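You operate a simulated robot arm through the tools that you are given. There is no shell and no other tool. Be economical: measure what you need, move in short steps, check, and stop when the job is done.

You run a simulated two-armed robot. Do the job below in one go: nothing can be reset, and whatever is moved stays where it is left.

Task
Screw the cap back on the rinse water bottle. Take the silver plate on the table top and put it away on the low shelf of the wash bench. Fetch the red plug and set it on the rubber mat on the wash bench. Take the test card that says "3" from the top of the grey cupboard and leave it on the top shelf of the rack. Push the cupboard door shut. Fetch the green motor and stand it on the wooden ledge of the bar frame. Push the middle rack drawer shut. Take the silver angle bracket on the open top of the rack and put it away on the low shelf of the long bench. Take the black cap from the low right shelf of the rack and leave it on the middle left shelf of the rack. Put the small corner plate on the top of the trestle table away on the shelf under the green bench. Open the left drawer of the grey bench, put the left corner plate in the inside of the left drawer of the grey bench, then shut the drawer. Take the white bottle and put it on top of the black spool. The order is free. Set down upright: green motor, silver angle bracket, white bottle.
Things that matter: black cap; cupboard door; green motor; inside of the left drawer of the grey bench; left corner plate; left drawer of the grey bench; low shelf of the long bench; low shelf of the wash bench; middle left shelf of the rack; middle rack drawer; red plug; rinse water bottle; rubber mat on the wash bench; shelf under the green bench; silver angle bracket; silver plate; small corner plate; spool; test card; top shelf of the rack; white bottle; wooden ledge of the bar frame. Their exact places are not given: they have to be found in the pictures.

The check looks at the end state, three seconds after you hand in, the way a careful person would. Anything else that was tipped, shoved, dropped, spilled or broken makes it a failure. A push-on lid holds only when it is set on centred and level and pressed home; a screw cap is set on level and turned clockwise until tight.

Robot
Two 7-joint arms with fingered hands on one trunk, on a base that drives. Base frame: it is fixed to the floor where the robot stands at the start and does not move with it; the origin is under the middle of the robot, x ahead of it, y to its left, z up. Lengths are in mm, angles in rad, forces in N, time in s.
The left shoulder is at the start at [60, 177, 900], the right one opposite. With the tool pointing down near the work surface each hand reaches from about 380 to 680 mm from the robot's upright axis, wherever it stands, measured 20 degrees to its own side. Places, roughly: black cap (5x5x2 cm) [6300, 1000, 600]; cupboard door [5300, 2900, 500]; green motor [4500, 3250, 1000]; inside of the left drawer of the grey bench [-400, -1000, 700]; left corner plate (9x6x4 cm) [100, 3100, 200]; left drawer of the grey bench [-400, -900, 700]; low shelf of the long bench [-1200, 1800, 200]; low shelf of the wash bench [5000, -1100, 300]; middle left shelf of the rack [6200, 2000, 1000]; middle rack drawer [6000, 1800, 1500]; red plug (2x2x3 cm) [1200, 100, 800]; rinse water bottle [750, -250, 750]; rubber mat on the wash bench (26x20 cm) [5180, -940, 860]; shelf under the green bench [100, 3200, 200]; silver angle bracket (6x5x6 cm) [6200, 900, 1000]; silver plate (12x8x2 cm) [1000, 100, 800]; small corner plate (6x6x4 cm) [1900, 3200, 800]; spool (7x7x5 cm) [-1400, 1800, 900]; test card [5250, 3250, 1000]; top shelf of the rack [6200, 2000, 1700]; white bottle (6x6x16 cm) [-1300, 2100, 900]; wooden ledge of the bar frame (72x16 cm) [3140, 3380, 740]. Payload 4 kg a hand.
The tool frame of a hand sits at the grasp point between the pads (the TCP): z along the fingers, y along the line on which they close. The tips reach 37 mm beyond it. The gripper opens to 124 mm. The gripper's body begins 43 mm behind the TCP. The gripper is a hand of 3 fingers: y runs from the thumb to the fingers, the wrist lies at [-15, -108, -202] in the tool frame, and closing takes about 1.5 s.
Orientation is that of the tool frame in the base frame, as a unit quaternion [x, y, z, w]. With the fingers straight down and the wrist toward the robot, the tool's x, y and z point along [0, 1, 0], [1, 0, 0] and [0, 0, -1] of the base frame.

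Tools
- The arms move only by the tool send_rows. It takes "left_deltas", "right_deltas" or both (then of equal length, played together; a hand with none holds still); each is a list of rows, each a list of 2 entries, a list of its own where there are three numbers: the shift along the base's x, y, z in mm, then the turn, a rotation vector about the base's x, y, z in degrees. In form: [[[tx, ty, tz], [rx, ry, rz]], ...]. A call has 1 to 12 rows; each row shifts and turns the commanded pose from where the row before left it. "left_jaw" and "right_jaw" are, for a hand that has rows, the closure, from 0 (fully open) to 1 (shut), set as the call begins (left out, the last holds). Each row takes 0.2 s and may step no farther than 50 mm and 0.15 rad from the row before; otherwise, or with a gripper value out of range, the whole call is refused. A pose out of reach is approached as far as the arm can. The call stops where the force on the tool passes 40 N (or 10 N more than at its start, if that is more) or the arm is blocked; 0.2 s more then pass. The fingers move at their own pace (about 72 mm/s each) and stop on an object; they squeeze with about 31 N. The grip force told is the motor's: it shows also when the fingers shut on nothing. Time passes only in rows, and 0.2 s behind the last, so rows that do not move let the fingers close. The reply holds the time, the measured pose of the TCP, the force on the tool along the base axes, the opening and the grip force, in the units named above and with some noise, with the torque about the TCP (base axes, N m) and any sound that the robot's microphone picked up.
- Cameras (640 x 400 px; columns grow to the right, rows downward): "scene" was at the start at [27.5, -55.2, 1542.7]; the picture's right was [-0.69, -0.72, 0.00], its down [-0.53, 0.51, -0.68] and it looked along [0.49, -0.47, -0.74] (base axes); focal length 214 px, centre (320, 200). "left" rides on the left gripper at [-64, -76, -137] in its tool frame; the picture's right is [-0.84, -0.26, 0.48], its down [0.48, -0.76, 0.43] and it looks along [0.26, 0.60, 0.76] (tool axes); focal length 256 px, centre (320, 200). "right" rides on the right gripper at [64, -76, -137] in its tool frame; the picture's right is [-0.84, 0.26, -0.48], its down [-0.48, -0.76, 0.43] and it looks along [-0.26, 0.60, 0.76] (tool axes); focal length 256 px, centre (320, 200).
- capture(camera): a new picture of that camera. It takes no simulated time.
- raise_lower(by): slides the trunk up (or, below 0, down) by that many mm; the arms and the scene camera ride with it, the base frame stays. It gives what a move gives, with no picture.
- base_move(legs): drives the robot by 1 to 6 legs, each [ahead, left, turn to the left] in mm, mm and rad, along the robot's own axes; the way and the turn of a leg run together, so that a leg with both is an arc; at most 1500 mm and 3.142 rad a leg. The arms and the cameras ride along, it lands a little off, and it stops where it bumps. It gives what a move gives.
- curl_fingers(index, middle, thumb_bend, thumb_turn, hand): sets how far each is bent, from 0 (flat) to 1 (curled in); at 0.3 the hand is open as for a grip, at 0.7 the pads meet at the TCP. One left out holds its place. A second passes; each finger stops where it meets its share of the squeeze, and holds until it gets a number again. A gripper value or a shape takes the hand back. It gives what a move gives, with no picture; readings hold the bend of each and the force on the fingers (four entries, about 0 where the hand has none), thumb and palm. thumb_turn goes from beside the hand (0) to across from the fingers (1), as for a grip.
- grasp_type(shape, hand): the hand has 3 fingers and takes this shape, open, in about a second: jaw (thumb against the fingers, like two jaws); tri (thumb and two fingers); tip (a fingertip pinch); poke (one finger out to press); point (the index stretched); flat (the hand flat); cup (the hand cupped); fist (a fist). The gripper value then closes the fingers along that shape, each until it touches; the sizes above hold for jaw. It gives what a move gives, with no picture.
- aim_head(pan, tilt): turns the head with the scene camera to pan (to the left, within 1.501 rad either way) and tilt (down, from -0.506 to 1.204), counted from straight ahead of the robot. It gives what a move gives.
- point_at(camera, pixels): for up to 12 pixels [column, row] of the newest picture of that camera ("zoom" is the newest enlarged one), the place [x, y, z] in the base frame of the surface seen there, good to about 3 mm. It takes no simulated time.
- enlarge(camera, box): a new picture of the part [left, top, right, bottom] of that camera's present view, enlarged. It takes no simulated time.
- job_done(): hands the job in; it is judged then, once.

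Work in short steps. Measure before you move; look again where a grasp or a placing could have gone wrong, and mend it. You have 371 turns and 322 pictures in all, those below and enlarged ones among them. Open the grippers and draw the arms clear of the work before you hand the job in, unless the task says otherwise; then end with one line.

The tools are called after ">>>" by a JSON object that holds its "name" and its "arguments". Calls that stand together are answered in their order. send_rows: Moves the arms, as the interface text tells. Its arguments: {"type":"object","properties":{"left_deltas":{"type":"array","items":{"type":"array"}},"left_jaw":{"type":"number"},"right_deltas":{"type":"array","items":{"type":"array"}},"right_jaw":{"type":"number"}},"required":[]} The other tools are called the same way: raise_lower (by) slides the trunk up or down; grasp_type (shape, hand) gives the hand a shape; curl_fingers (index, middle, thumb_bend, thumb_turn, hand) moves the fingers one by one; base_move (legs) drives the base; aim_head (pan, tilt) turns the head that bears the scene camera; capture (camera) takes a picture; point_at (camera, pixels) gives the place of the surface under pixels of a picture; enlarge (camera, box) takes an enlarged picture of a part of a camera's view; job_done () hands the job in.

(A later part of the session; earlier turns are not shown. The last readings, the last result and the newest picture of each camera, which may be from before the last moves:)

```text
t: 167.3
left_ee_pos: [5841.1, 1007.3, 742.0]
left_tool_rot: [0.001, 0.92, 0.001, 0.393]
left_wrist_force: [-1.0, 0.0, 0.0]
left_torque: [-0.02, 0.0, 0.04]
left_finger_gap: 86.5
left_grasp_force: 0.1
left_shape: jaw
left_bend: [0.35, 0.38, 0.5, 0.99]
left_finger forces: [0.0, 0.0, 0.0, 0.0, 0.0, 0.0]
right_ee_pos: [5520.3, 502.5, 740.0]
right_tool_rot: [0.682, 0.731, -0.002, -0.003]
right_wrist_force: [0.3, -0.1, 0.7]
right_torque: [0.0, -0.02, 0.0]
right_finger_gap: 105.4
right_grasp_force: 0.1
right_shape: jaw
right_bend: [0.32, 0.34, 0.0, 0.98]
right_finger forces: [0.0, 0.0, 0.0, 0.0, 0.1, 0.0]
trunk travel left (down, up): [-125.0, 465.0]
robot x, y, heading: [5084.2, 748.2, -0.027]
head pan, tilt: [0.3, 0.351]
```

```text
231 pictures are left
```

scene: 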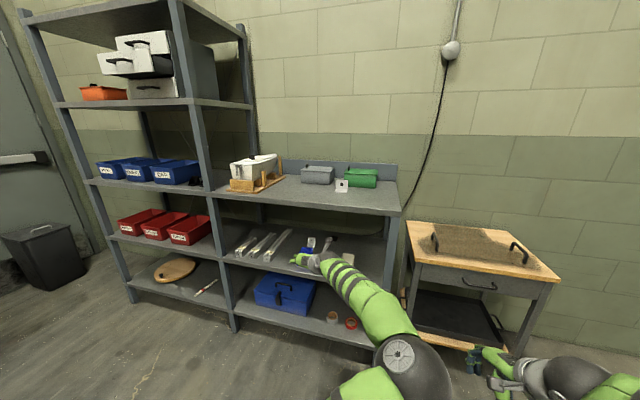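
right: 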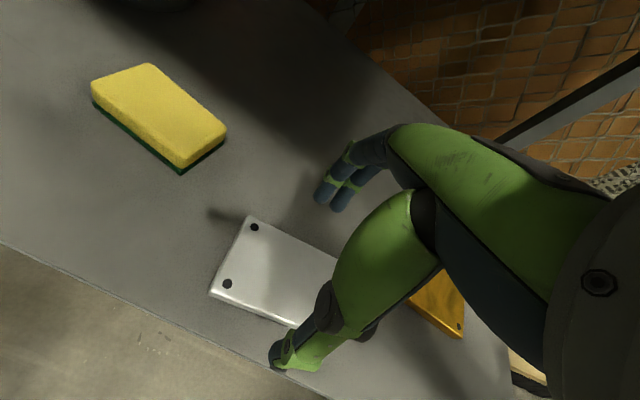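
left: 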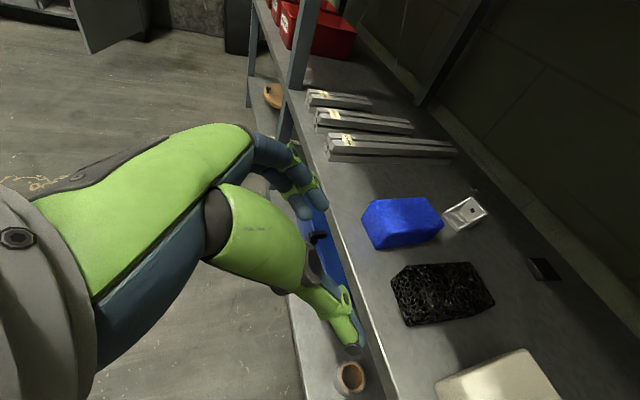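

The elbow stays 470 mm behind the TCP, so it will remain outside the rack. I lower the trunk 100 more, set TCP z≈700 and drive ahead 265 mm so the hand enters above the sponges.

>>> {"name": "raise_lower", "arguments": {"by": -100}}

>>> {"name": "send_rows", "arguments": {"left_deltas": [[[0, 0, 28], [0, 0, 0]], [[0, 0, 28], [0, 0, 0]], [[0, 0, 0], [0, 0, 0]]], "left_jaw": 0.3}}

>>> {"name": "base_move", "arguments": {"legs": [[0, 0, 0.028], [265, 0, 0]]}}

>>> {"name": "capture", "arguments": {"camera": "left"}}

>>> {"name": "capture", "arguments": {"camera": "scene"}}

```text
t: 168.7
left_ee_pos: [5841.8, 1006.4, 642.4]
left_tool_rot: [0.001, 0.92, 0.002, 0.393]
left_wrist_force: [-0.1, -0.1, -1.2]
left_torque: [0.01, -0.04, 0.01]
left_finger_gap: 86.5
left_grasp_force: 0.0
left_shape: jaw
left_bend: [0.35, 0.38, 0.5, 0.99]
left_finger forces: [0.0, 0.1, 0.1, 0.0, 0.0, 0.1]
right_ee_pos: [5519.9, 501.8, 639.2]
right_tool_rot: [0.682, 0.731, -0.001, -0.004]
right_wrist_force: [0.5, -0.9, -0.5]
right_torque: [-0.02, -0.01, 0.01]
right_finger_gap: 105.1
right_grasp_force: 0.0
right_shape: jaw
right_bend: [0.32, 0.34, 0.0, 0.98]
right_finger forces: [0.1, 0.0, 0.1, 0.1, 0.0, 0.0]
trunk travel left (down, up): [-25.0, 565.0]
robot x, y, heading: [5080.8, 750.4, -0.023]
head pan, tilt: [0.3, 0.351]
```

```text
t: 169.5
left_ee_pos: [5840.5, 1006.9, 698.3]
left_tool_rot: [0.002, 0.92, 0.0, 0.392]
left_wrist_force: [-0.1, 0.4, 0.7]
left_torque: [0.03, 0.02, 0.01]
left_finger_gap: 86.5
left_grasp_force: 0.2
left_shape: jaw
left_bend: [0.35, 0.38, 0.5, 0.99]
left_finger forces: [0.0, 0.0, 0.0, 0.1, 0.0, 0.0]
right_ee_pos: [5521.3, 500.3, 639.1]
right_tool_rot: [0.682, 0.732, -0.001, -0.004]
right_wrist_force: [0.2, -0.1, 0.0]
right_torque: [0.02, 0.0, -0.01]
right_finger_gap: 105.5
right_grasp_force: 0.1
right_shape: jaw
right_bend: [0.32, 0.34, 0.0, 0.98]
right_finger forces: [0.0, 0.0, 0.0, 0.0, 0.1, 0.0]
trunk travel left (down, up): [-25.0, 565.0]
robot x, y, heading: [5081.7, 749.4, -0.028]
head pan, tilt: [0.3, 0.351]
```

```text
t: 171.7
left_ee_pos: [6096.7, 1026.7, 698.0]
left_tool_rot: [-0.012, 0.92, 0.006, 0.392]
left_wrist_force: [0.0, -0.2, -0.4]
left_torque: [0.0, 0.0, -0.02]
left_finger_gap: 86.5
left_grasp_force: 0.1
left_shape: jaw
left_bend: [0.35, 0.38, 0.5, 0.99]
left_finger forces: [0.0, 0.0, 0.0, 0.0, 0.0, 0.1]
right_ee_pos: [5790.6, 513.5, 639.3]
right_tool_rot: [0.673, 0.74, -0.001, -0.004]
right_wrist_force: [0.6, 0.0, -0.4]
right_torque: [-0.02, 0.01, 0.01]
right_finger_gap: 105.4
right_grasp_force: 0.1
right_shape: jaw
right_bend: [0.32, 0.34, 0.0, 0.98]
right_finger forces: [0.1, 0.1, 0.1, 0.0, 0.0, 0.0]
trunk travel left (down, up): [-25.0, 565.0]
robot x, y, heading: [5347.3, 749.3, -0.004]
head pan, tilt: [0.3, 0.351]
```

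```text
230 pictures are left
```

left: 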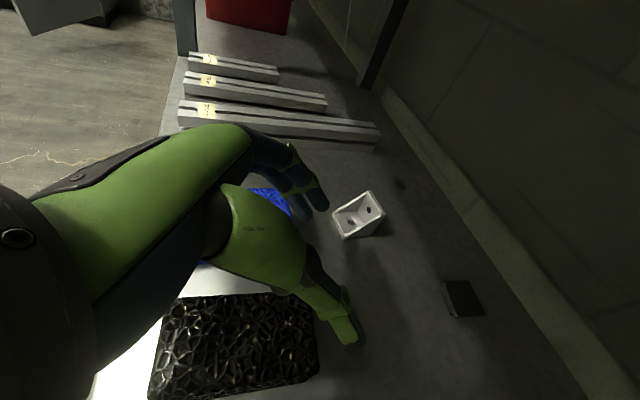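

```text
229 pictures are left
```

scene: 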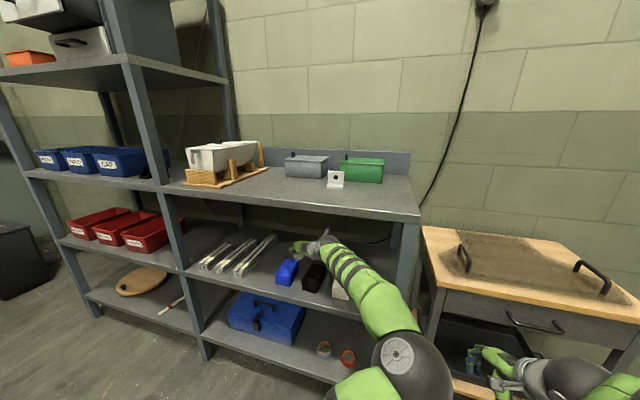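

>>> {"name": "point_at", "arguments": {"camera": "scene", "pixels": [[440, 290], [500, 305], [460, 340], [620, 320], [415, 215], [480, 365], [410, 235]]}}

>>> {"name": "point_at", "arguments": {"camera": "left", "pixels": [[463, 298], [445, 285], [470, 283], [482, 312], [455, 316], [348, 335], [318, 200], [358, 213]]}}

```text
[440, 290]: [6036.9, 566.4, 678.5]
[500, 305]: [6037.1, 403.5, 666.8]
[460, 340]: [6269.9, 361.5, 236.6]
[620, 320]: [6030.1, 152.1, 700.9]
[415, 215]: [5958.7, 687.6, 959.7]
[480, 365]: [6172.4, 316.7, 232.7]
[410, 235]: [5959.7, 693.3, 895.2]
```

```text
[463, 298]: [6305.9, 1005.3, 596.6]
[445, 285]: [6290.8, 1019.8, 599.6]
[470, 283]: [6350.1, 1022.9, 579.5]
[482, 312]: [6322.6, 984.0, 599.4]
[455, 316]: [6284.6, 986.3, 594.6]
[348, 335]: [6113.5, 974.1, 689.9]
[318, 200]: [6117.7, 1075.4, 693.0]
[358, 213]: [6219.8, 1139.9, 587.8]
```

Cap centre (6306,1004). I raise the right hand clear of the cart, centre the left hand in y, then advance 130 mm.

>>> {"name": "send_rows", "arguments": {"right_deltas": [[[0, 0, 45], [0, 0, 0]], [[0, 0, 45], [0, 0, 0]], [[0, 0, 45], [0, 0, 0]], [[0, 0, 45], [0, 0, 0]], [[0, 0, 45], [0, 0, 0]], [[0, 0, 25], [0, 0, 0]]], "left_deltas": [[[0, -11, 0], [0, 0, 0]], [[0, -10, 0], [0, 0, 0]], [[0, 0, 0], [0, 0, 0]], [[0, 0, 0], [0, 0, 0]], [[0, 0, 0], [0, 0, 0]], [[0, 0, 0], [0, 0, 0]]]}}

>>> {"name": "base_move", "arguments": {"legs": [[130, 0, 0]]}}

>>> {"name": "capture", "arguments": {"camera": "scene"}}

>>> {"name": "capture", "arguments": {"camera": "left"}}

```text
t: 173.1
left_ee_pos: [6096.5, 1004.0, 698.3]
left_tool_rot: [-0.012, 0.92, 0.006, 0.392]
left_wrist_force: [-0.3, -0.3, 0.5]
left_torque: [0.02, 0.0, 0.01]
left_finger_gap: 86.5
left_grasp_force: 0.1
left_shape: jaw
left_bend: [0.35, 0.38, 0.5, 0.99]
left_finger forces: [0.1, 0.1, 0.1, 0.0, 0.1, 0.1]
right_ee_pos: [5790.4, 512.2, 891.2]
right_tool_rot: [0.673, 0.74, -0.002, -0.004]
right_wrist_force: [-0.1, 0.5, 0.4]
right_torque: [-0.02, 0.0, -0.02]
right_finger_gap: 105.2
right_grasp_force: 0.0
right_shape: jaw
right_bend: [0.32, 0.34, 0.0, 0.98]
right_finger forces: [0.1, 0.0, 0.0, 0.0, 0.0, 0.0]
trunk travel left (down, up): [-25.0, 565.0]
robot x, y, heading: [5347.1, 745.9, -0.001]
head pan, tilt: [0.3, 0.351]
```

```text
t: 174.4
left_ee_pos: [6224.6, 1006.8, 698.3]
left_tool_rot: [-0.013, 0.919, 0.007, 0.393]
left_wrist_force: [-0.7, -0.7, -0.3]
left_torque: [0.01, -0.03, 0.01]
left_finger_gap: 86.3
left_grasp_force: 0.0
left_shape: jaw
left_bend: [0.35, 0.38, 0.5, 0.99]
left_finger forces: [0.0, 0.0, 0.0, 0.1, 0.0, 0.1]
right_ee_pos: [5918.8, 513.1, 889.4]
right_tool_rot: [0.671, 0.741, -0.001, -0.004]
right_wrist_force: [-0.3, 0.6, -1.3]
right_torque: [0.01, 0.0, -0.02]
right_finger_gap: 105.4
right_grasp_force: 0.1
right_shape: jaw
right_bend: [0.32, 0.34, 0.0, 0.98]
right_finger forces: [0.0, 0.0, 0.0, 0.0, 0.0, 0.0]
trunk travel left (down, up): [-25.0, 565.0]
robot x, y, heading: [5473.9, 745.1, -0.003]
head pan, tilt: [0.3, 0.351]
```

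```text
228 pictures are left
```

scene: 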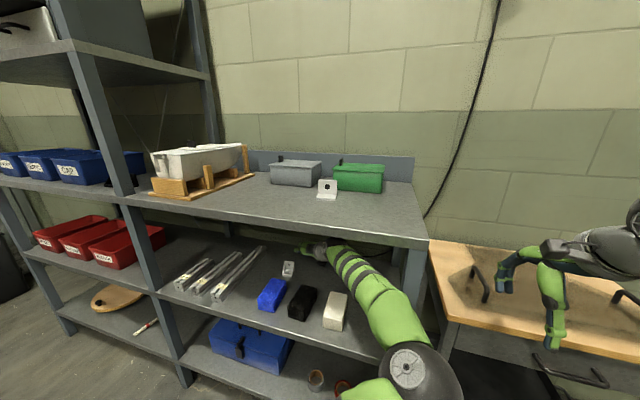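

```text
227 pictures are left
```

left: 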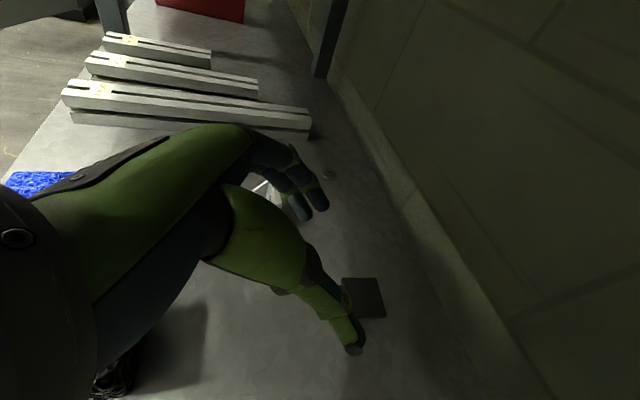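

Clear all around. I lower 45 mm, advance 55 mm, then lower the rest.

>>> {"name": "send_rows", "arguments": {"left_deltas": [[[0, -2, -23], [0, 0, 0]], [[0, 0, -22], [0, 0, 0]], [[0, 0, 0], [0, 0, 0]]]}}

>>> {"name": "base_move", "arguments": {"legs": [[56, 0, 0]]}}

>>> {"name": "send_rows", "arguments": {"left_deltas": [[[0, 0, -15], [0, 0, 0]], [[0, 0, -12], [0, 0, 0]], [[0, 0, 0], [0, 0, 0]]]}}

>>> {"name": "capture", "arguments": {"camera": "left"}}

```text
t: 175.2
left_ee_pos: [6224.4, 1006.3, 651.1]
left_tool_rot: [-0.014, 0.919, 0.007, 0.393]
left_wrist_force: [-0.4, 0.1, 0.7]
left_torque: [0.03, -0.02, -0.04]
left_finger_gap: 86.4
left_grasp_force: 0.1
left_shape: jaw
left_bend: [0.35, 0.38, 0.5, 0.99]
left_finger forces: [0.0, 0.0, 0.0, 0.1, 0.0, 0.0]
right_ee_pos: [5920.7, 513.7, 890.3]
right_tool_rot: [0.671, 0.741, -0.002, -0.004]
right_wrist_force: [-0.4, -0.9, 0.6]
right_torque: [0.0, -0.01, 0.02]
right_finger_gap: 104.9
right_grasp_force: 0.1
right_shape: jaw
right_bend: [0.32, 0.34, 0.0, 0.98]
right_finger forces: [0.0, 0.0, 0.0, 0.1, 0.0, 0.0]
trunk travel left (down, up): [-25.0, 565.0]
robot x, y, heading: [5473.6, 743.9, 0.003]
head pan, tilt: [0.3, 0.351]
```

```text
t: 176.1
left_ee_pos: [6279.1, 1007.6, 653.3]
left_tool_rot: [-0.014, 0.92, 0.006, 0.392]
left_wrist_force: [0.3, -0.2, 0.0]
left_torque: [-0.01, 0.02, 0.01]
left_finger_gap: 86.6
left_grasp_force: 0.1
left_shape: jaw
left_bend: [0.35, 0.38, 0.5, 0.99]
left_finger forces: [0.0, 0.1, 0.1, 0.0, 0.0, 0.0]
right_ee_pos: [5974.1, 515.0, 892.2]
right_tool_rot: [0.671, 0.741, -0.002, -0.003]
right_wrist_force: [0.0, 0.1, -0.1]
right_torque: [0.0, 0.03, 0.01]
right_finger_gap: 105.3
right_grasp_force: 0.0
right_shape: jaw
right_bend: [0.32, 0.34, 0.0, 0.98]
right_finger forces: [0.0, 0.0, 0.0, 0.0, 0.1, 0.0]
trunk travel left (down, up): [-25.0, 565.0]
robot x, y, heading: [5528.1, 747.2, -0.001]
head pan, tilt: [0.3, 0.351]
```

```text
t: 176.9
left_ee_pos: [6277.0, 1011.4, 628.0]
left_tool_rot: [-0.016, 0.918, 0.005, 0.395]
left_wrist_force: [-0.1, -0.3, -0.4]
left_torque: [-0.02, 0.03, -0.01]
left_finger_gap: 86.7
left_grasp_force: 0.0
left_shape: jaw
left_bend: [0.35, 0.38, 0.5, 0.99]
left_finger forces: [0.1, 0.0, 0.1, 0.0, 0.0, 0.0]
right_ee_pos: [5970.9, 516.0, 893.7]
right_tool_rot: [0.671, 0.741, -0.002, -0.001]
right_wrist_force: [-0.3, -0.4, 0.2]
right_torque: [-0.01, -0.01, -0.02]
right_finger_gap: 105.4
right_grasp_force: 0.1
right_shape: jaw
right_bend: [0.32, 0.34, 0.0, 0.98]
right_finger forces: [0.0, 0.0, 0.0, 0.0, 0.1, 0.0]
trunk travel left (down, up): [-25.0, 565.0]
robot x, y, heading: [5529.0, 749.0, 0.004]
head pan, tilt: [0.3, 0.351]
```

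```text
226 pictures are left
```

left: 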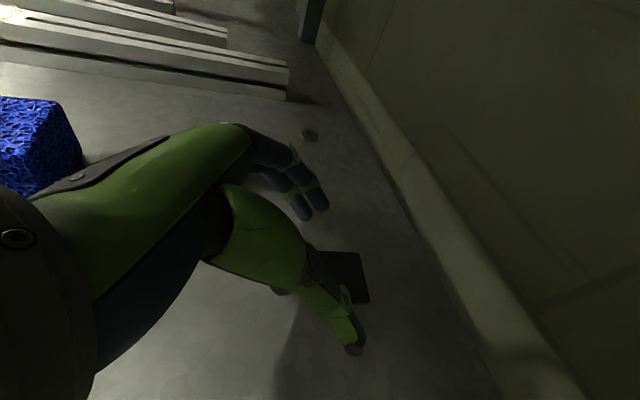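

>>> {"name": "point_at", "arguments": {"camera": "left", "pixels": [[350, 252], [368, 300], [365, 255], [345, 280], [353, 340], [355, 350], [305, 213], [320, 203]]}}

```text
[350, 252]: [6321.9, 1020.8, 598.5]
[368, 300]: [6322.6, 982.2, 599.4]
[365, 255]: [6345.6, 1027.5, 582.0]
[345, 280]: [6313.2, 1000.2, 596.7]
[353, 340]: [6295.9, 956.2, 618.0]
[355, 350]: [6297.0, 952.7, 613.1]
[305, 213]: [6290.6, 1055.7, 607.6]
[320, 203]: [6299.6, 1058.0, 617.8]
```

Tips are about 20 mm too high. I move forward 10 and down 20, then close.

>>> {"name": "send_rows", "arguments": {"left_deltas": [[[5, 0, -10], [0, 0, 0]], [[5, 0, -8], [0, 0, 0]], [[0, 0, -3], [0, 0, 0]], [[0, 0, 0], [0, 0, 0]]]}}

>>> {"name": "capture", "arguments": {"camera": "left"}}

```text
t: 177.9
left_ee_pos: [6283.5, 1009.3, 613.8]
left_tool_rot: [-0.016, 0.917, 0.004, 0.399]
left_wrist_force: [-3.7, 1.2, 10.9]
left_torque: [0.51, -0.08, 0.16]
left_finger_gap: 86.4
left_grasp_force: 0.1
left_shape: jaw
left_bend: [0.35, 0.38, 0.5, 0.99]
left_finger forces: [0.0, 10.4, 0.1, 0.1, 0.0, 0.0]
right_ee_pos: [5966.2, 516.8, 895.5]
right_tool_rot: [0.671, 0.741, 0.0, 0.001]
right_wrist_force: [0.2, -0.4, -0.3]
right_torque: [-0.01, -0.01, 0.01]
right_finger_gap: 105.5
right_grasp_force: 0.0
right_shape: jaw
right_bend: [0.32, 0.34, 0.0, 0.98]
right_finger forces: [0.0, 0.1, 0.1, 0.0, 0.0, 0.0]
trunk travel left (down, up): [-25.0, 565.0]
robot x, y, heading: [5528.8, 746.8, -0.0]
head pan, tilt: [0.3, 0.351]
```

```text
225 pictures are left
```

left: 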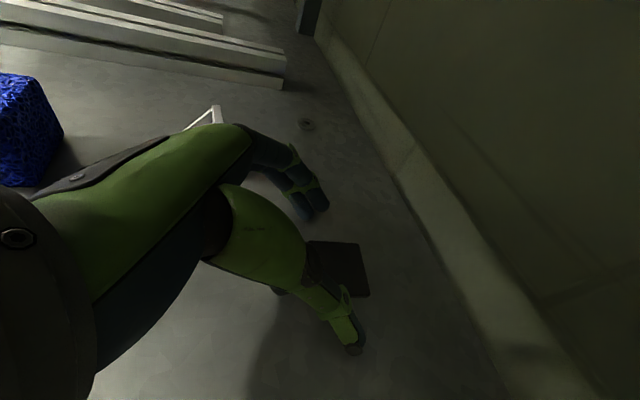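

One finger touches the shelf, so we are low enough. Close.

>>> {"name": "send_rows", "arguments": {"left_deltas": [[[0, 0, 2], [0, 0, 0]], [[0, 0, 0], [0, 0, 0]], [[0, 0, 0], [0, 0, 0]], [[0, 0, 0], [0, 0, 0]], [[0, 0, 0], [0, 0, 0]], [[0, 0, 0], [0, 0, 0]], [[0, 0, 0], [0, 0, 0]]], "left_jaw": 1}}

>>> {"name": "send_rows", "arguments": {"left_deltas": [[[0, 0, 8], [0, 0, 0]], [[0, 0, 10], [0, 0, 0]], [[0, 0, 10], [0, 0, 0]], [[0, 0, 0], [0, 0, 0]]]}}

>>> {"name": "capture", "arguments": {"camera": "left"}}

```text
t: 179.5
left_ee_pos: [6284.0, 1010.9, 614.7]
left_tool_rot: [-0.015, 0.917, 0.004, 0.399]
left_wrist_force: [-3.1, -8.1, 24.3]
left_torque: [0.3, -0.63, -0.1]
left_finger_gap: 37.3
left_grasp_force: 31.3
left_shape: jaw
left_bend: [0.52, 0.47, 0.64, 1.0]
left_finger forces: [41.7, 8.4, 0.0, 0.0, 35.3, 0.1]
right_ee_pos: [5966.9, 518.5, 897.4]
right_tool_rot: [0.671, 0.742, 0.0, 0.002]
right_wrist_force: [0.4, -0.8, -0.7]
right_torque: [0.02, 0.01, -0.01]
right_finger_gap: 105.2
right_grasp_force: 0.0
right_shape: jaw
right_bend: [0.32, 0.34, 0.0, 0.98]
right_finger forces: [0.0, 0.0, 0.0, 0.1, 0.0, 0.0]
trunk travel left (down, up): [-25.0, 565.0]
robot x, y, heading: [5529.4, 749.9, -0.0]
head pan, tilt: [0.3, 0.351]
```

```text
t: 180.5
left_ee_pos: [6288.2, 1015.6, 629.9]
left_tool_rot: [-0.019, 0.921, 0.005, 0.39]
left_wrist_force: [-0.3, -0.2, -0.6]
left_torque: [-0.03, 0.02, 0.0]
left_finger_gap: 32.1
left_grasp_force: 30.9
left_shape: jaw
left_bend: [0.53, 0.47, 0.65, 1.0]
left_finger forces: [27.1, 6.2, 0.0, 0.0, 28.2, 0.0]
right_ee_pos: [5976.3, 520.2, 891.4]
right_tool_rot: [0.671, 0.741, -0.003, -0.001]
right_wrist_force: [0.3, -0.2, 0.1]
right_torque: [-0.01, -0.02, 0.0]
right_finger_gap: 105.3
right_grasp_force: 0.0
right_shape: jaw
right_bend: [0.32, 0.34, 0.0, 0.98]
right_finger forces: [0.0, 0.0, 0.0, 0.1, 0.1, 0.0]
trunk travel left (down, up): [-25.0, 565.0]
robot x, y, heading: [5533.6, 744.2, 0.002]
head pan, tilt: [0.3, 0.351]
```

```text
224 pictures are left
```

left: 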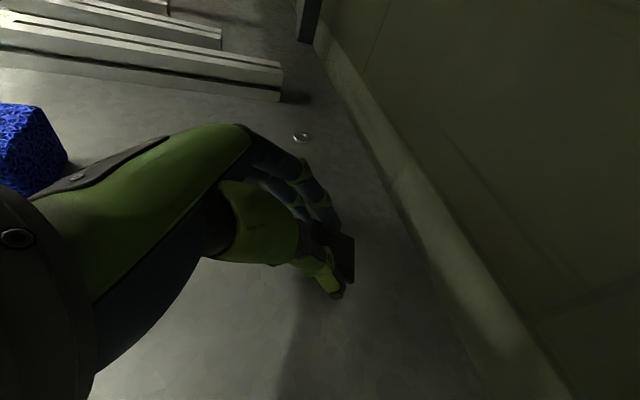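

Cap held. I retreat the way I came: up, back, up, then out.

>>> {"name": "send_rows", "arguments": {"left_deltas": [[[0, 0, 12], [0, 0, 0]], [[0, 0, 12], [0, 0, 0]], [[0, 0, 0], [0, 0, 0]]]}}

>>> {"name": "base_move", "arguments": {"legs": [[-60, 0, 0]]}}

>>> {"name": "send_rows", "arguments": {"left_deltas": [[[0, 0, 22], [0, 0, 0]], [[0, 0, 23], [0, 0, 0]], [[0, 0, 0], [0, 0, 0]]]}}

>>> {"name": "base_move", "arguments": {"legs": [[-480, 0, 0]]}}

>>> {"name": "capture", "arguments": {"camera": "left"}}

>>> {"name": "capture", "arguments": {"camera": "scene"}}

```text
t: 181.3
left_ee_pos: [6289.1, 1009.6, 658.6]
left_tool_rot: [-0.016, 0.919, 0.004, 0.393]
left_wrist_force: [-0.4, 0.4, -0.3]
left_torque: [0.02, 0.02, 0.0]
left_finger_gap: 31.9
left_grasp_force: 30.7
left_shape: jaw
left_bend: [0.53, 0.47, 0.65, 1.0]
left_finger forces: [27.4, 6.3, 0.0, 0.0, 28.5, 0.0]
right_ee_pos: [5976.0, 516.4, 892.8]
right_tool_rot: [0.671, 0.741, -0.004, -0.002]
right_wrist_force: [-0.9, -0.1, -0.4]
right_torque: [0.03, 0.01, 0.01]
right_finger_gap: 105.4
right_grasp_force: 0.1
right_shape: jaw
right_bend: [0.32, 0.34, 0.0, 0.98]
right_finger forces: [0.0, 0.1, 0.0, 0.0, 0.0, 0.0]
trunk travel left (down, up): [-25.0, 565.0]
robot x, y, heading: [5529.4, 751.8, 0.002]
head pan, tilt: [0.3, 0.351]
```

```text
t: 182.3
left_ee_pos: [6228.1, 1005.6, 658.6]
left_tool_rot: [-0.014, 0.92, 0.007, 0.392]
left_wrist_force: [-0.9, 0.1, -0.2]
left_torque: [0.01, -0.01, 0.01]
left_finger_gap: 32.1
left_grasp_force: 31.5
left_shape: jaw
left_bend: [0.53, 0.47, 0.65, 1.0]
left_finger forces: [27.3, 6.3, 0.1, 0.0, 28.4, 0.0]
right_ee_pos: [5915.6, 513.1, 890.4]
right_tool_rot: [0.671, 0.742, -0.001, -0.004]
right_wrist_force: [0.6, -0.1, 0.7]
right_torque: [-0.01, -0.01, 0.01]
right_finger_gap: 105.4
right_grasp_force: 0.0
right_shape: jaw
right_bend: [0.32, 0.34, 0.0, 0.98]
right_finger forces: [0.0, 0.0, 0.1, 0.0, 0.1, 0.0]
trunk travel left (down, up): [-25.0, 565.0]
robot x, y, heading: [5465.8, 746.7, 0.003]
head pan, tilt: [0.3, 0.351]
```

```text
t: 183.1
left_ee_pos: [6228.0, 1006.7, 703.5]
left_tool_rot: [-0.014, 0.92, 0.007, 0.392]
left_wrist_force: [-1.1, -0.9, -1.1]
left_torque: [0.02, -0.01, 0.0]
left_finger_gap: 31.9
left_grasp_force: 31.3
left_shape: jaw
left_bend: [0.53, 0.47, 0.65, 1.0]
left_finger forces: [27.5, 6.3, 0.0, 0.1, 28.3, 0.0]
right_ee_pos: [5915.6, 514.0, 891.0]
right_tool_rot: [0.671, 0.741, -0.002, -0.003]
right_wrist_force: [-0.4, -0.5, 0.2]
right_torque: [0.03, -0.03, 0.02]
right_finger_gap: 105.2
right_grasp_force: 0.1
right_shape: jaw
right_bend: [0.32, 0.34, 0.0, 0.98]
right_finger forces: [0.1, 0.1, 0.0, 0.0, 0.0, 0.0]
trunk travel left (down, up): [-25.0, 565.0]
robot x, y, heading: [5467.1, 749.1, 0.0]
head pan, tilt: [0.3, 0.351]
```

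```text
t: 186.0
left_ee_pos: [5750.3, 1007.6, 703.6]
left_tool_rot: [-0.015, 0.92, 0.008, 0.392]
left_wrist_force: [0.3, -0.1, 0.2]
left_torque: [-0.04, -0.01, -0.03]
left_finger_gap: 31.9
left_grasp_force: 31.2
left_shape: jaw
left_bend: [0.53, 0.47, 0.65, 1.0]
left_finger forces: [27.5, 6.4, 0.1, 0.1, 28.4, 0.1]
right_ee_pos: [5436.6, 513.7, 890.4]
right_tool_rot: [0.67, 0.742, -0.001, -0.003]
right_wrist_force: [0.3, -0.6, -0.1]
right_torque: [0.03, 0.0, 0.01]
right_finger_gap: 105.3
right_grasp_force: 0.1
right_shape: jaw
right_bend: [0.32, 0.34, 0.0, 0.98]
right_finger forces: [0.0, 0.0, 0.0, 0.0, 0.1, 0.0]
trunk travel left (down, up): [-25.0, 565.0]
robot x, y, heading: [4991.0, 745.4, 0.005]
head pan, tilt: [0.3, 0.351]
```

```text
223 pictures are left
```

left: 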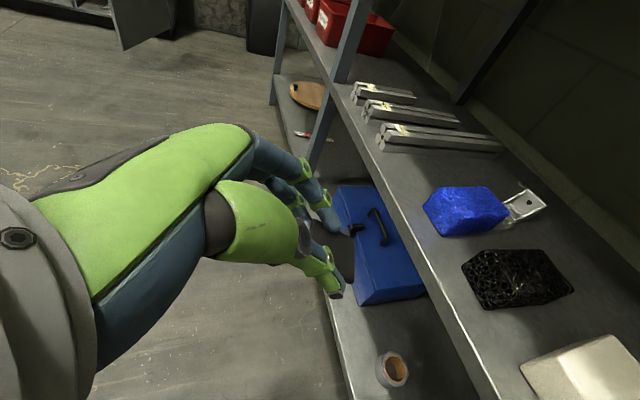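

```text
222 pictures are left
```

scene: 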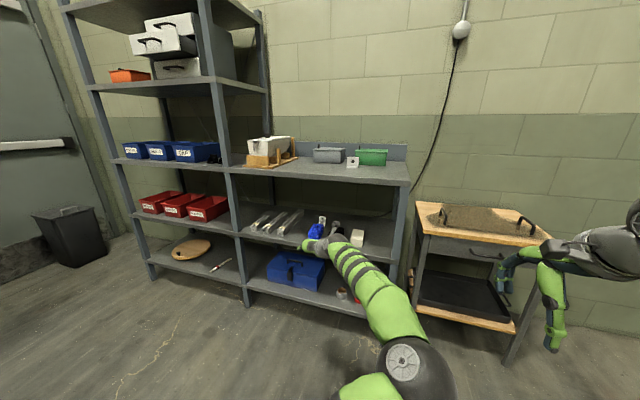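

I raise the trunk 400 mm, move left to face the rack's left half, and look at the middle-left shelf.

>>> {"name": "raise_lower", "arguments": {"by": 450}}

>>> {"name": "base_move", "arguments": {"legs": [[0, 850, 0]]}}

>>> {"name": "aim_head", "arguments": {"pan": 0.2, "tilt": 0.3}}

>>> {"name": "capture", "arguments": {"camera": "scene"}}

```text
refused: 450 is not a number from -400 to 400
```

```text
t: 190.5
left_ee_pos: [5740.2, 1872.5, 703.3]
left_tool_rot: [-0.019, 0.92, 0.01, 0.392]
left_wrist_force: [-0.4, 0.2, -1.4]
left_torque: [-0.01, 0.0, 0.0]
left_finger_gap: 31.8
left_grasp_force: 31.1
left_shape: jaw
left_bend: [0.53, 0.47, 0.65, 1.0]
left_finger forces: [27.5, 6.3, 0.0, 0.0, 28.3, 0.1]
right_ee_pos: [5430.8, 1376.8, 892.2]
right_tool_rot: [0.668, 0.744, -0.002, -0.003]
right_wrist_force: [0.3, 1.2, 0.0]
right_torque: [0.06, 0.04, 0.01]
right_finger_gap: 105.2
right_grasp_force: 0.0
right_shape: jaw
right_bend: [0.32, 0.34, 0.0, 0.98]
right_finger forces: [0.0, 0.0, 0.1, 0.1, 0.1, 0.0]
trunk travel left (down, up): [-25.0, 565.0]
robot x, y, heading: [4983.6, 1609.9, 0.008]
head pan, tilt: [0.3, 0.351]
```

```text
t: 191.2
left_ee_pos: [5740.7, 1873.2, 702.6]
left_tool_rot: [-0.017, 0.919, 0.009, 0.393]
left_wrist_force: [0.8, 0.3, 1.1]
left_torque: [0.0, 0.01, -0.02]
left_finger_gap: 31.6
left_grasp_force: 31.0
left_shape: jaw
left_bend: [0.53, 0.47, 0.65, 1.0]
left_finger forces: [27.5, 6.5, 0.1, 0.0, 28.4, 0.1]
right_ee_pos: [5432.0, 1377.2, 890.7]
right_tool_rot: [0.668, 0.744, -0.001, -0.004]
right_wrist_force: [-0.2, 0.3, -0.1]
right_torque: [-0.03, 0.0, -0.01]
right_finger_gap: 105.4
right_grasp_force: 0.1
right_shape: jaw
right_bend: [0.32, 0.34, 0.0, 0.98]
right_finger forces: [0.0, 0.0, 0.1, 0.0, 0.0, 0.1]
trunk travel left (down, up): [-25.0, 565.0]
robot x, y, heading: [4983.0, 1607.7, 0.006]
head pan, tilt: [0.201, 0.3]
```

```text
221 pictures are left
```

scene: 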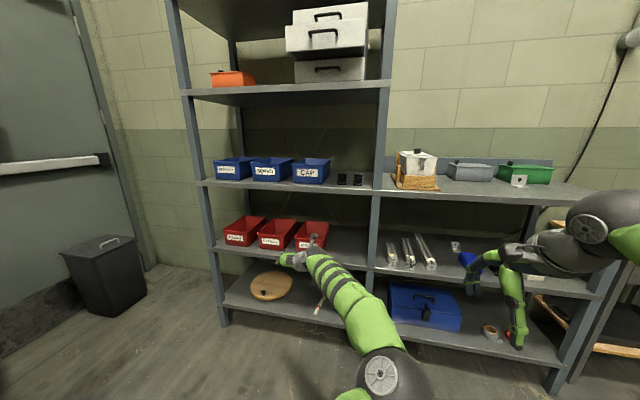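

>>> {"name": "raise_lower", "arguments": {"by": 400}}

>>> {"name": "capture", "arguments": {"camera": "scene"}}

>>> {"name": "enlarge", "arguments": {"camera": "scene", "box": [180, 190, 400, 310]}}

```text
t: 195.0
left_ee_pos: [5740.6, 1873.1, 1103.4]
left_tool_rot: [-0.018, 0.92, 0.009, 0.392]
left_wrist_force: [-0.5, -0.5, -0.4]
left_torque: [0.02, 0.02, 0.0]
left_finger_gap: 31.9
left_grasp_force: 31.2
left_shape: jaw
left_bend: [0.53, 0.47, 0.65, 1.0]
left_finger forces: [27.6, 6.4, 0.0, 0.1, 28.4, 0.1]
right_ee_pos: [5431.3, 1377.6, 1290.0]
right_tool_rot: [0.668, 0.744, -0.002, -0.004]
right_wrist_force: [-0.2, 0.4, 0.5]
right_torque: [-0.07, 0.01, 0.0]
right_finger_gap: 105.4
right_grasp_force: 0.0
right_shape: jaw
right_bend: [0.32, 0.34, 0.0, 0.98]
right_finger forces: [0.0, 0.0, 0.0, 0.1, 0.1, 0.0]
trunk travel left (down, up): [-425.0, 165.0]
robot x, y, heading: [4984.5, 1605.4, 0.012]
head pan, tilt: [0.201, 0.3]
```

```text
220 pictures are left
```

scene: 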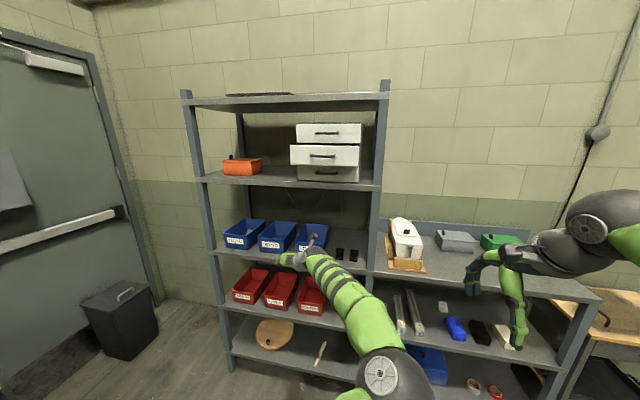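

```text
2.91 times, centred on (290, 250) of scene
```

zoom: 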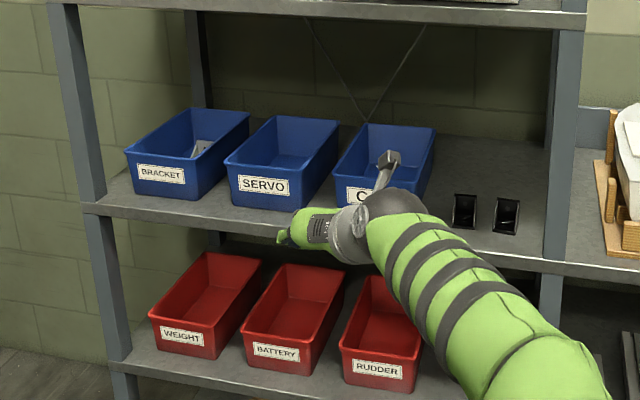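

>>> {"name": "point_at", "arguments": {"camera": "zoom", "pixels": [[465, 212], [505, 215], [440, 150], [480, 160], [530, 180], [455, 232], [435, 230], [530, 240], [560, 262], [520, 30], [425, 190], [500, 170]]}}

>>> {"name": "enlarge", "arguments": {"camera": "scene", "box": [310, 220, 400, 280]}}

```text
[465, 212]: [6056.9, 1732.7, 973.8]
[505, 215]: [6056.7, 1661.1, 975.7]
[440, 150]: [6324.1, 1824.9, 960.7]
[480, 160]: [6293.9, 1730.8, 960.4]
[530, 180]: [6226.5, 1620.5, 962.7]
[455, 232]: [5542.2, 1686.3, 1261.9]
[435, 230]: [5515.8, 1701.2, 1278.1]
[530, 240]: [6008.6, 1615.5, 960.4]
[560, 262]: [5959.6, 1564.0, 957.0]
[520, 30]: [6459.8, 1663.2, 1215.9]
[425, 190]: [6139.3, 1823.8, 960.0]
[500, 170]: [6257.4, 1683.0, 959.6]
```

```text
6.67 times, centred on (355, 250) of scene
```

zoom: 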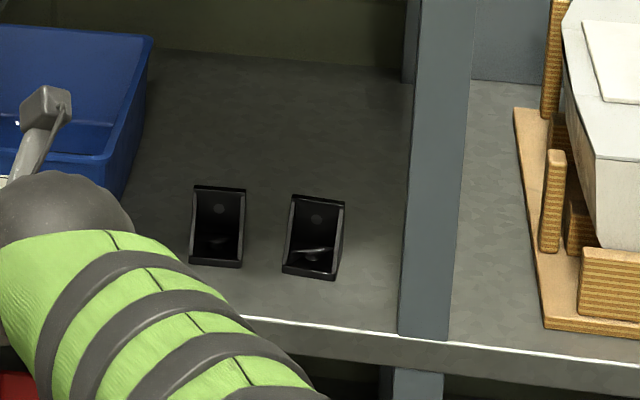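

The free spot on the middle-left shelf is behind the two brackets, near (6150,1765,960). I shift right ~108 mm and advance 390 mm with the cap at z≈1100.

>>> {"name": "base_move", "arguments": {"legs": [[0, -108, -0.012], [250, 0, 0]]}}

>>> {"name": "capture", "arguments": {"camera": "scene"}}

>>> {"name": "capture", "arguments": {"camera": "left"}}

```text
t: 197.6
left_ee_pos: [5993.3, 1753.6, 1104.4]
left_tool_rot: [-0.011, 0.92, 0.006, 0.391]
left_wrist_force: [0.4, 0.0, -0.8]
left_torque: [-0.02, 0.02, 0.0]
left_finger_gap: 32.1
left_grasp_force: 31.6
left_shape: jaw
left_bend: [0.53, 0.47, 0.65, 1.0]
left_finger forces: [27.6, 6.4, 0.1, 0.0, 28.3, 0.1]
right_ee_pos: [5678.7, 1261.5, 1291.0]
right_tool_rot: [0.672, 0.74, -0.003, -0.004]
right_wrist_force: [0.2, -1.2, -0.3]
right_torque: [0.03, 0.01, -0.01]
right_finger_gap: 105.4
right_grasp_force: 0.1
right_shape: jaw
right_bend: [0.32, 0.34, 0.0, 0.98]
right_finger forces: [0.0, 0.1, 0.1, 0.1, 0.1, 0.0]
trunk travel left (down, up): [-425.0, 165.0]
robot x, y, heading: [5235.4, 1499.4, 0.002]
head pan, tilt: [0.201, 0.3]
```

```text
217 pictures are left
```

scene: 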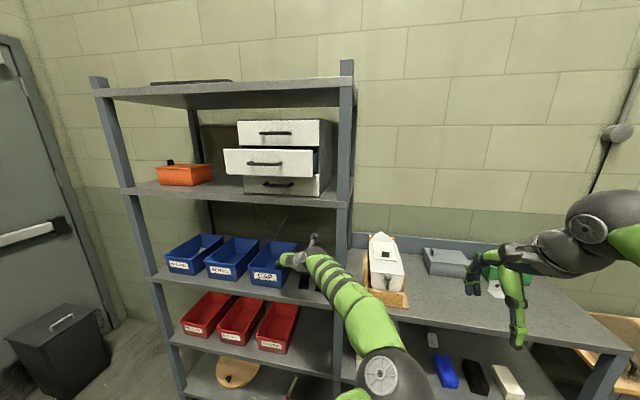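

```text
216 pictures are left
```

left: 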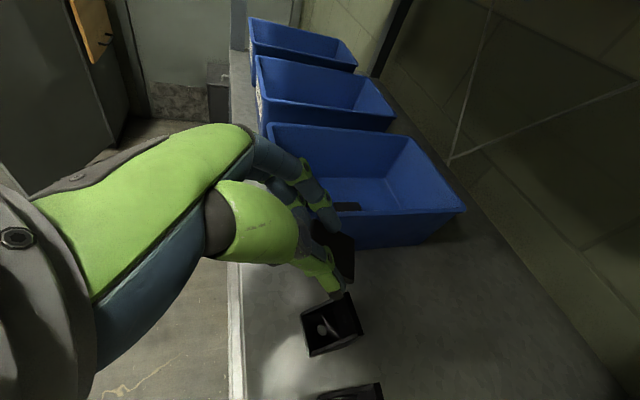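

>>> {"name": "point_at", "arguments": {"camera": "left", "pixels": [[400, 240], [440, 232], [460, 208], [400, 290], [450, 300], [330, 300], [358, 330], [350, 390], [345, 245]]}}

>>> {"name": "enlarge", "arguments": {"camera": "left", "box": [260, 170, 440, 320]}}

```text
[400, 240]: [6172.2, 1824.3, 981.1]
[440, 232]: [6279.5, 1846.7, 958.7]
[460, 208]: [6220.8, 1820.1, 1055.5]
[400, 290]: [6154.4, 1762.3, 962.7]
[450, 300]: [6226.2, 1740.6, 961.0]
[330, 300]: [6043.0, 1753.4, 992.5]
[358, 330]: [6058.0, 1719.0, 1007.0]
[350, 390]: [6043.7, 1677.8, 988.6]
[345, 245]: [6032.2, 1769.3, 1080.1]
```

```text
2.67 times, centred on (350, 245) of left
```

zoom: 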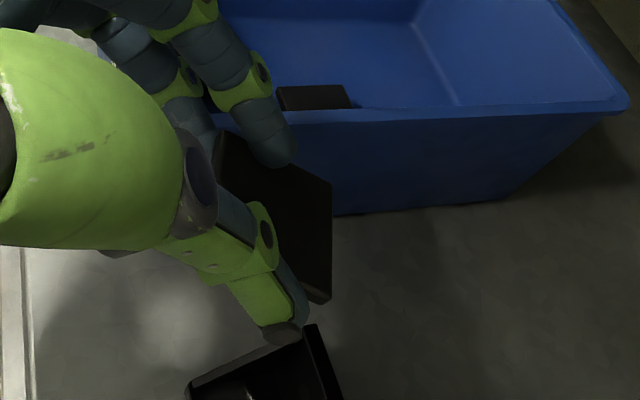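

The bin's wall is at y≈1820 and bracket tops at z≈1007, so I aim for (6205,1725). I yaw the hand −20°, shift y −28, then advance.

>>> {"name": "send_rows", "arguments": {"left_deltas": [[[0, -10, 0], [0, 0, -7]], [[0, -10, 0], [0, 0, -7]], [[0, -8, 0], [0, 0, -6]], [[0, 0, 0], [0, 0, 0]]]}}

>>> {"name": "base_move", "arguments": {"legs": [[120, 0, 0]]}}

>>> {"name": "capture", "arguments": {"camera": "scene"}}

>>> {"name": "capture", "arguments": {"camera": "left"}}

```text
t: 198.6
left_ee_pos: [5993.6, 1725.5, 1104.0]
left_tool_rot: [0.148, 0.908, -0.063, 0.388]
left_wrist_force: [-0.1, -0.5, 0.2]
left_torque: [0.02, -0.01, 0.01]
left_finger_gap: 31.7
left_grasp_force: 30.3
left_shape: jaw
left_bend: [0.53, 0.47, 0.65, 1.0]
left_finger forces: [27.4, 6.5, 0.0, 0.0, 28.1, 0.0]
right_ee_pos: [5677.4, 1261.7, 1292.1]
right_tool_rot: [0.672, 0.74, -0.002, -0.003]
right_wrist_force: [-0.5, 0.1, -1.0]
right_torque: [-0.02, 0.0, -0.01]
right_finger_gap: 105.3
right_grasp_force: 0.1
right_shape: jaw
right_bend: [0.32, 0.34, 0.0, 0.98]
right_finger forces: [0.0, 0.0, 0.0, 0.1, 0.1, 0.0]
trunk travel left (down, up): [-425.0, 165.0]
robot x, y, heading: [5230.9, 1497.6, 0.0]
head pan, tilt: [0.201, 0.3]
```

```text
t: 199.8
left_ee_pos: [6111.2, 1726.3, 1103.0]
left_tool_rot: [0.147, 0.909, -0.063, 0.386]
left_wrist_force: [1.6, 0.6, 0.9]
left_torque: [0.0, 0.04, 0.02]
left_finger_gap: 31.9
left_grasp_force: 31.0
left_shape: jaw
left_bend: [0.53, 0.47, 0.65, 1.0]
left_finger forces: [27.3, 6.4, 0.0, 0.0, 28.2, 0.0]
right_ee_pos: [5797.0, 1263.0, 1289.6]
right_tool_rot: [0.672, 0.74, -0.001, -0.004]
right_wrist_force: [0.4, -0.1, 0.2]
right_torque: [0.01, 0.0, -0.02]
right_finger_gap: 105.1
right_grasp_force: 0.0
right_shape: jaw
right_bend: [0.32, 0.34, 0.0, 0.98]
right_finger forces: [0.1, 0.0, 0.0, 0.0, 0.1, 0.0]
trunk travel left (down, up): [-425.0, 165.0]
robot x, y, heading: [5351.2, 1498.7, -0.002]
head pan, tilt: [0.201, 0.3]
```

```text
214 pictures are left
```

scene: 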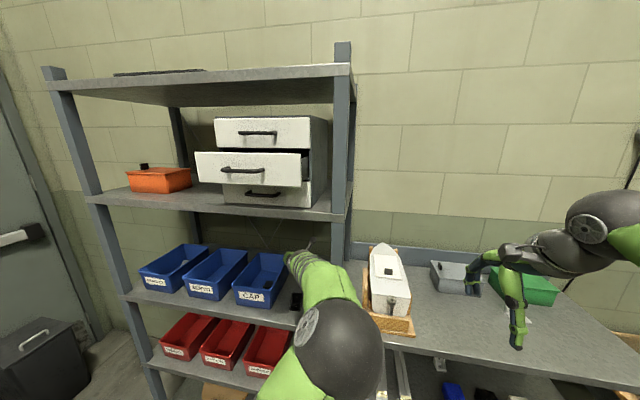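

```text
213 pictures are left
```

left: 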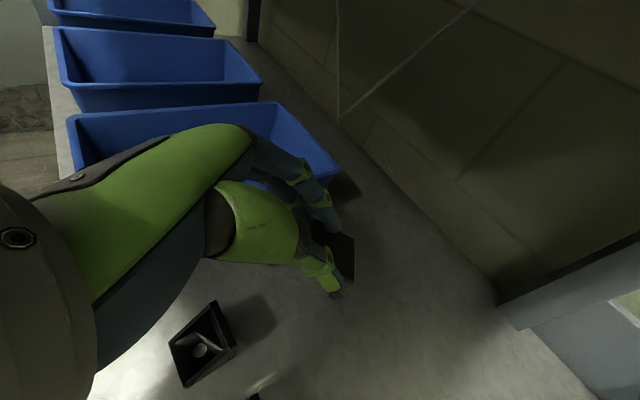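

>>> {"name": "point_at", "arguments": {"camera": "scene", "pixels": [[330, 340], [375, 350], [345, 290], [310, 265], [335, 275], [350, 240], [345, 200], [330, 215], [255, 170], [270, 215]]}}

```text
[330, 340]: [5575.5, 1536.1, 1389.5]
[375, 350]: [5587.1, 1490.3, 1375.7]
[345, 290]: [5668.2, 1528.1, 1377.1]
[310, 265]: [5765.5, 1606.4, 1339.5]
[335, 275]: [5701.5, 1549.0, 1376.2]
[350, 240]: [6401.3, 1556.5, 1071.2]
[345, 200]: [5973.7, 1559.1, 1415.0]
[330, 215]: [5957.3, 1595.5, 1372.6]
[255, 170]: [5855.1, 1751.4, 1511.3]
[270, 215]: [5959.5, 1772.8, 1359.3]
```

The bracket is already behind the fingertips. I lower 45 mm first for headroom under the drawer shelf, then advance 78 mm.

>>> {"name": "send_rows", "arguments": {"left_deltas": [[[0, 0, -23], [0, 0, 0]], [[0, 0, -22], [0, 0, 0]], [[0, 0, 0], [0, 0, 0]]]}}

>>> {"name": "base_move", "arguments": {"legs": [[78, 0, 0]]}}

>>> {"name": "send_rows", "arguments": {"left_deltas": [[[0, 0, -20], [0, 0, 0]], [[0, 0, -15], [0, 0, 0]], [[0, 0, -8], [0, 0, 0]], [[0, 0, 0], [0, 0, 0]]]}}

>>> {"name": "capture", "arguments": {"camera": "left"}}

```text
t: 200.7
left_ee_pos: [6109.8, 1726.0, 1058.9]
left_tool_rot: [0.147, 0.908, -0.063, 0.388]
left_wrist_force: [-0.4, -0.3, -0.2]
left_torque: [-0.03, 0.01, 0.0]
left_finger_gap: 31.5
left_grasp_force: 30.6
left_shape: jaw
left_bend: [0.53, 0.47, 0.65, 1.0]
left_finger forces: [27.5, 6.6, 0.0, 0.1, 28.2, 0.0]
right_ee_pos: [5795.6, 1260.9, 1290.3]
right_tool_rot: [0.672, 0.74, -0.002, -0.004]
right_wrist_force: [-0.4, 1.0, -0.9]
right_torque: [0.01, -0.04, 0.05]
right_finger_gap: 105.3
right_grasp_force: 0.0
right_shape: jaw
right_bend: [0.32, 0.34, 0.0, 0.98]
right_finger forces: [0.0, 0.0, 0.0, 0.0, 0.1, 0.0]
trunk travel left (down, up): [-425.0, 165.0]
robot x, y, heading: [5347.8, 1497.8, -0.001]
head pan, tilt: [0.201, 0.3]
```

```text
t: 201.7
left_ee_pos: [6188.9, 1725.6, 1057.7]
left_tool_rot: [0.147, 0.909, -0.062, 0.386]
left_wrist_force: [0.1, 0.6, -0.6]
left_torque: [-0.01, -0.01, -0.03]
left_finger_gap: 31.9
left_grasp_force: 31.1
left_shape: jaw
left_bend: [0.53, 0.47, 0.65, 1.0]
left_finger forces: [27.5, 6.6, 0.1, 0.0, 28.1, 0.0]
right_ee_pos: [5874.7, 1261.2, 1289.4]
right_tool_rot: [0.673, 0.74, -0.002, -0.004]
right_wrist_force: [0.5, 0.3, 0.3]
right_torque: [0.01, 0.03, 0.01]
right_finger_gap: 105.2
right_grasp_force: 0.0
right_shape: jaw
right_bend: [0.32, 0.34, 0.0, 0.98]
right_finger forces: [0.0, 0.1, 0.1, 0.1, 0.0, 0.0]
trunk travel left (down, up): [-425.0, 165.0]
robot x, y, heading: [5432.9, 1499.1, 0.001]
head pan, tilt: [0.201, 0.3]
```

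```text
t: 202.7
left_ee_pos: [6188.5, 1725.7, 1016.9]
left_tool_rot: [0.147, 0.908, -0.062, 0.388]
left_wrist_force: [-0.8, -0.3, 0.1]
left_torque: [0.0, 0.02, -0.01]
left_finger_gap: 31.7
left_grasp_force: 30.7
left_shape: jaw
left_bend: [0.53, 0.47, 0.65, 1.0]
left_finger forces: [27.6, 6.7, 0.0, 0.0, 28.0, 0.0]
right_ee_pos: [5873.2, 1261.2, 1290.3]
right_tool_rot: [0.672, 0.741, -0.002, -0.004]
right_wrist_force: [0.6, -0.5, 0.3]
right_torque: [-0.02, 0.0, -0.01]
right_finger_gap: 105.2
right_grasp_force: 0.0
right_shape: jaw
right_bend: [0.32, 0.34, 0.0, 0.98]
right_finger forces: [0.0, 0.0, 0.1, 0.1, 0.0, 0.0]
trunk travel left (down, up): [-425.0, 165.0]
robot x, y, heading: [5427.1, 1501.7, 0.006]
head pan, tilt: [0.201, 0.3]
```

```text
212 pictures are left
```

left: 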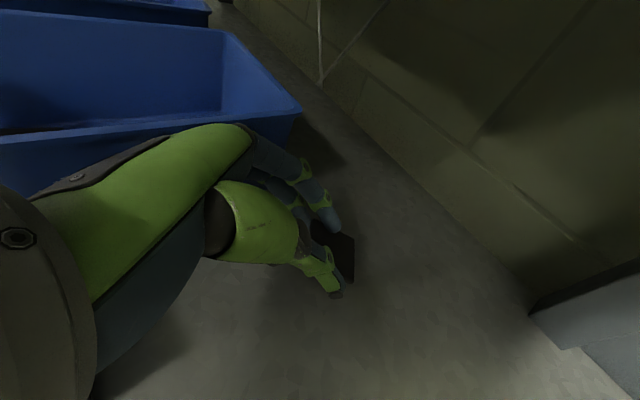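

Lower gently to contact.

>>> {"name": "send_rows", "arguments": {"left_deltas": [[[0, 0, -6], [0, 0, 0]], [[0, 0, -4], [0, 0, 0]], [[0, 0, -3], [0, 0, 0]], [[0, 0, -3], [0, 0, 0]]]}}

```text
t: 203.7
left_ee_pos: [6188.8, 1726.1, 1002.2]
left_tool_rot: [0.147, 0.907, -0.062, 0.389]
left_wrist_force: [-1.4, 0.0, 3.7]
left_torque: [0.01, -0.15, 0.02]
left_finger_gap: 31.6
left_grasp_force: 30.9
left_shape: jaw
left_bend: [0.53, 0.47, 0.65, 1.0]
left_finger forces: [26.6, 6.1, 0.0, 0.0, 28.7, 0.0]
right_ee_pos: [5873.4, 1260.8, 1290.1]
right_tool_rot: [0.672, 0.741, -0.002, -0.005]
right_wrist_force: [0.0, -0.3, 0.0]
right_torque: [0.04, -0.02, 0.01]
right_finger_gap: 105.7
right_grasp_force: 0.1
right_shape: jaw
right_bend: [0.32, 0.34, 0.0, 0.98]
right_finger forces: [0.0, 0.0, 0.0, 0.1, 0.0, 0.0]
trunk travel left (down, up): [-425.0, 165.0]
robot x, y, heading: [5429.5, 1494.5, -0.001]
head pan, tilt: [0.201, 0.3]
```

Contact (3.7 N). I open to ~0.45, raise 50 and look.

>>> {"name": "send_rows", "arguments": {"left_deltas": [[[0, 0, 0], [0, 0, 0]], [[0, 0, 0], [0, 0, 0]], [[0, 0, 0], [0, 0, 0]], [[0, 0, 0], [0, 0, 0]], [[0, 0, 10], [0, 0, 0]], [[0, 0, 20], [0, 0, 0]], [[0, 0, 25], [0, 0, 0]], [[0, 0, 0], [0, 0, 0]]], "left_jaw": 0.35}}

>>> {"name": "capture", "arguments": {"camera": "left"}}

```text
t: 205.5
left_ee_pos: [6188.2, 1727.2, 1058.3]
left_tool_rot: [0.147, 0.908, -0.062, 0.386]
left_wrist_force: [0.6, 0.0, -0.1]
left_torque: [0.0, 0.0, 0.02]
left_finger_gap: 79.9
left_grasp_force: 0.0
left_shape: jaw
left_bend: [0.36, 0.4, 0.52, 0.99]
left_finger forces: [0.0, 0.0, 0.1, 0.0, 0.0, 0.1]
right_ee_pos: [5874.1, 1260.8, 1290.9]
right_tool_rot: [0.671, 0.741, -0.002, -0.004]
right_wrist_force: [0.5, -0.3, -0.1]
right_torque: [-0.02, 0.0, 0.02]
right_finger_gap: 105.1
right_grasp_force: 0.1
right_shape: jaw
right_bend: [0.32, 0.34, 0.0, 0.98]
right_finger forces: [0.0, 0.0, 0.0, 0.0, 0.0, 0.0]
trunk travel left (down, up): [-425.0, 165.0]
robot x, y, heading: [5430.4, 1497.8, -0.002]
head pan, tilt: [0.201, 0.3]
```

```text
211 pictures are left
```

left: 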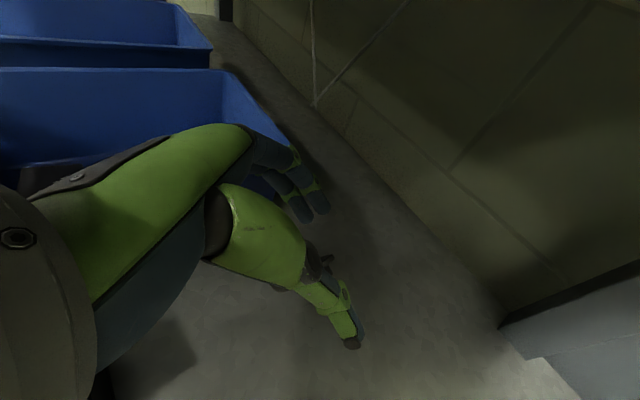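

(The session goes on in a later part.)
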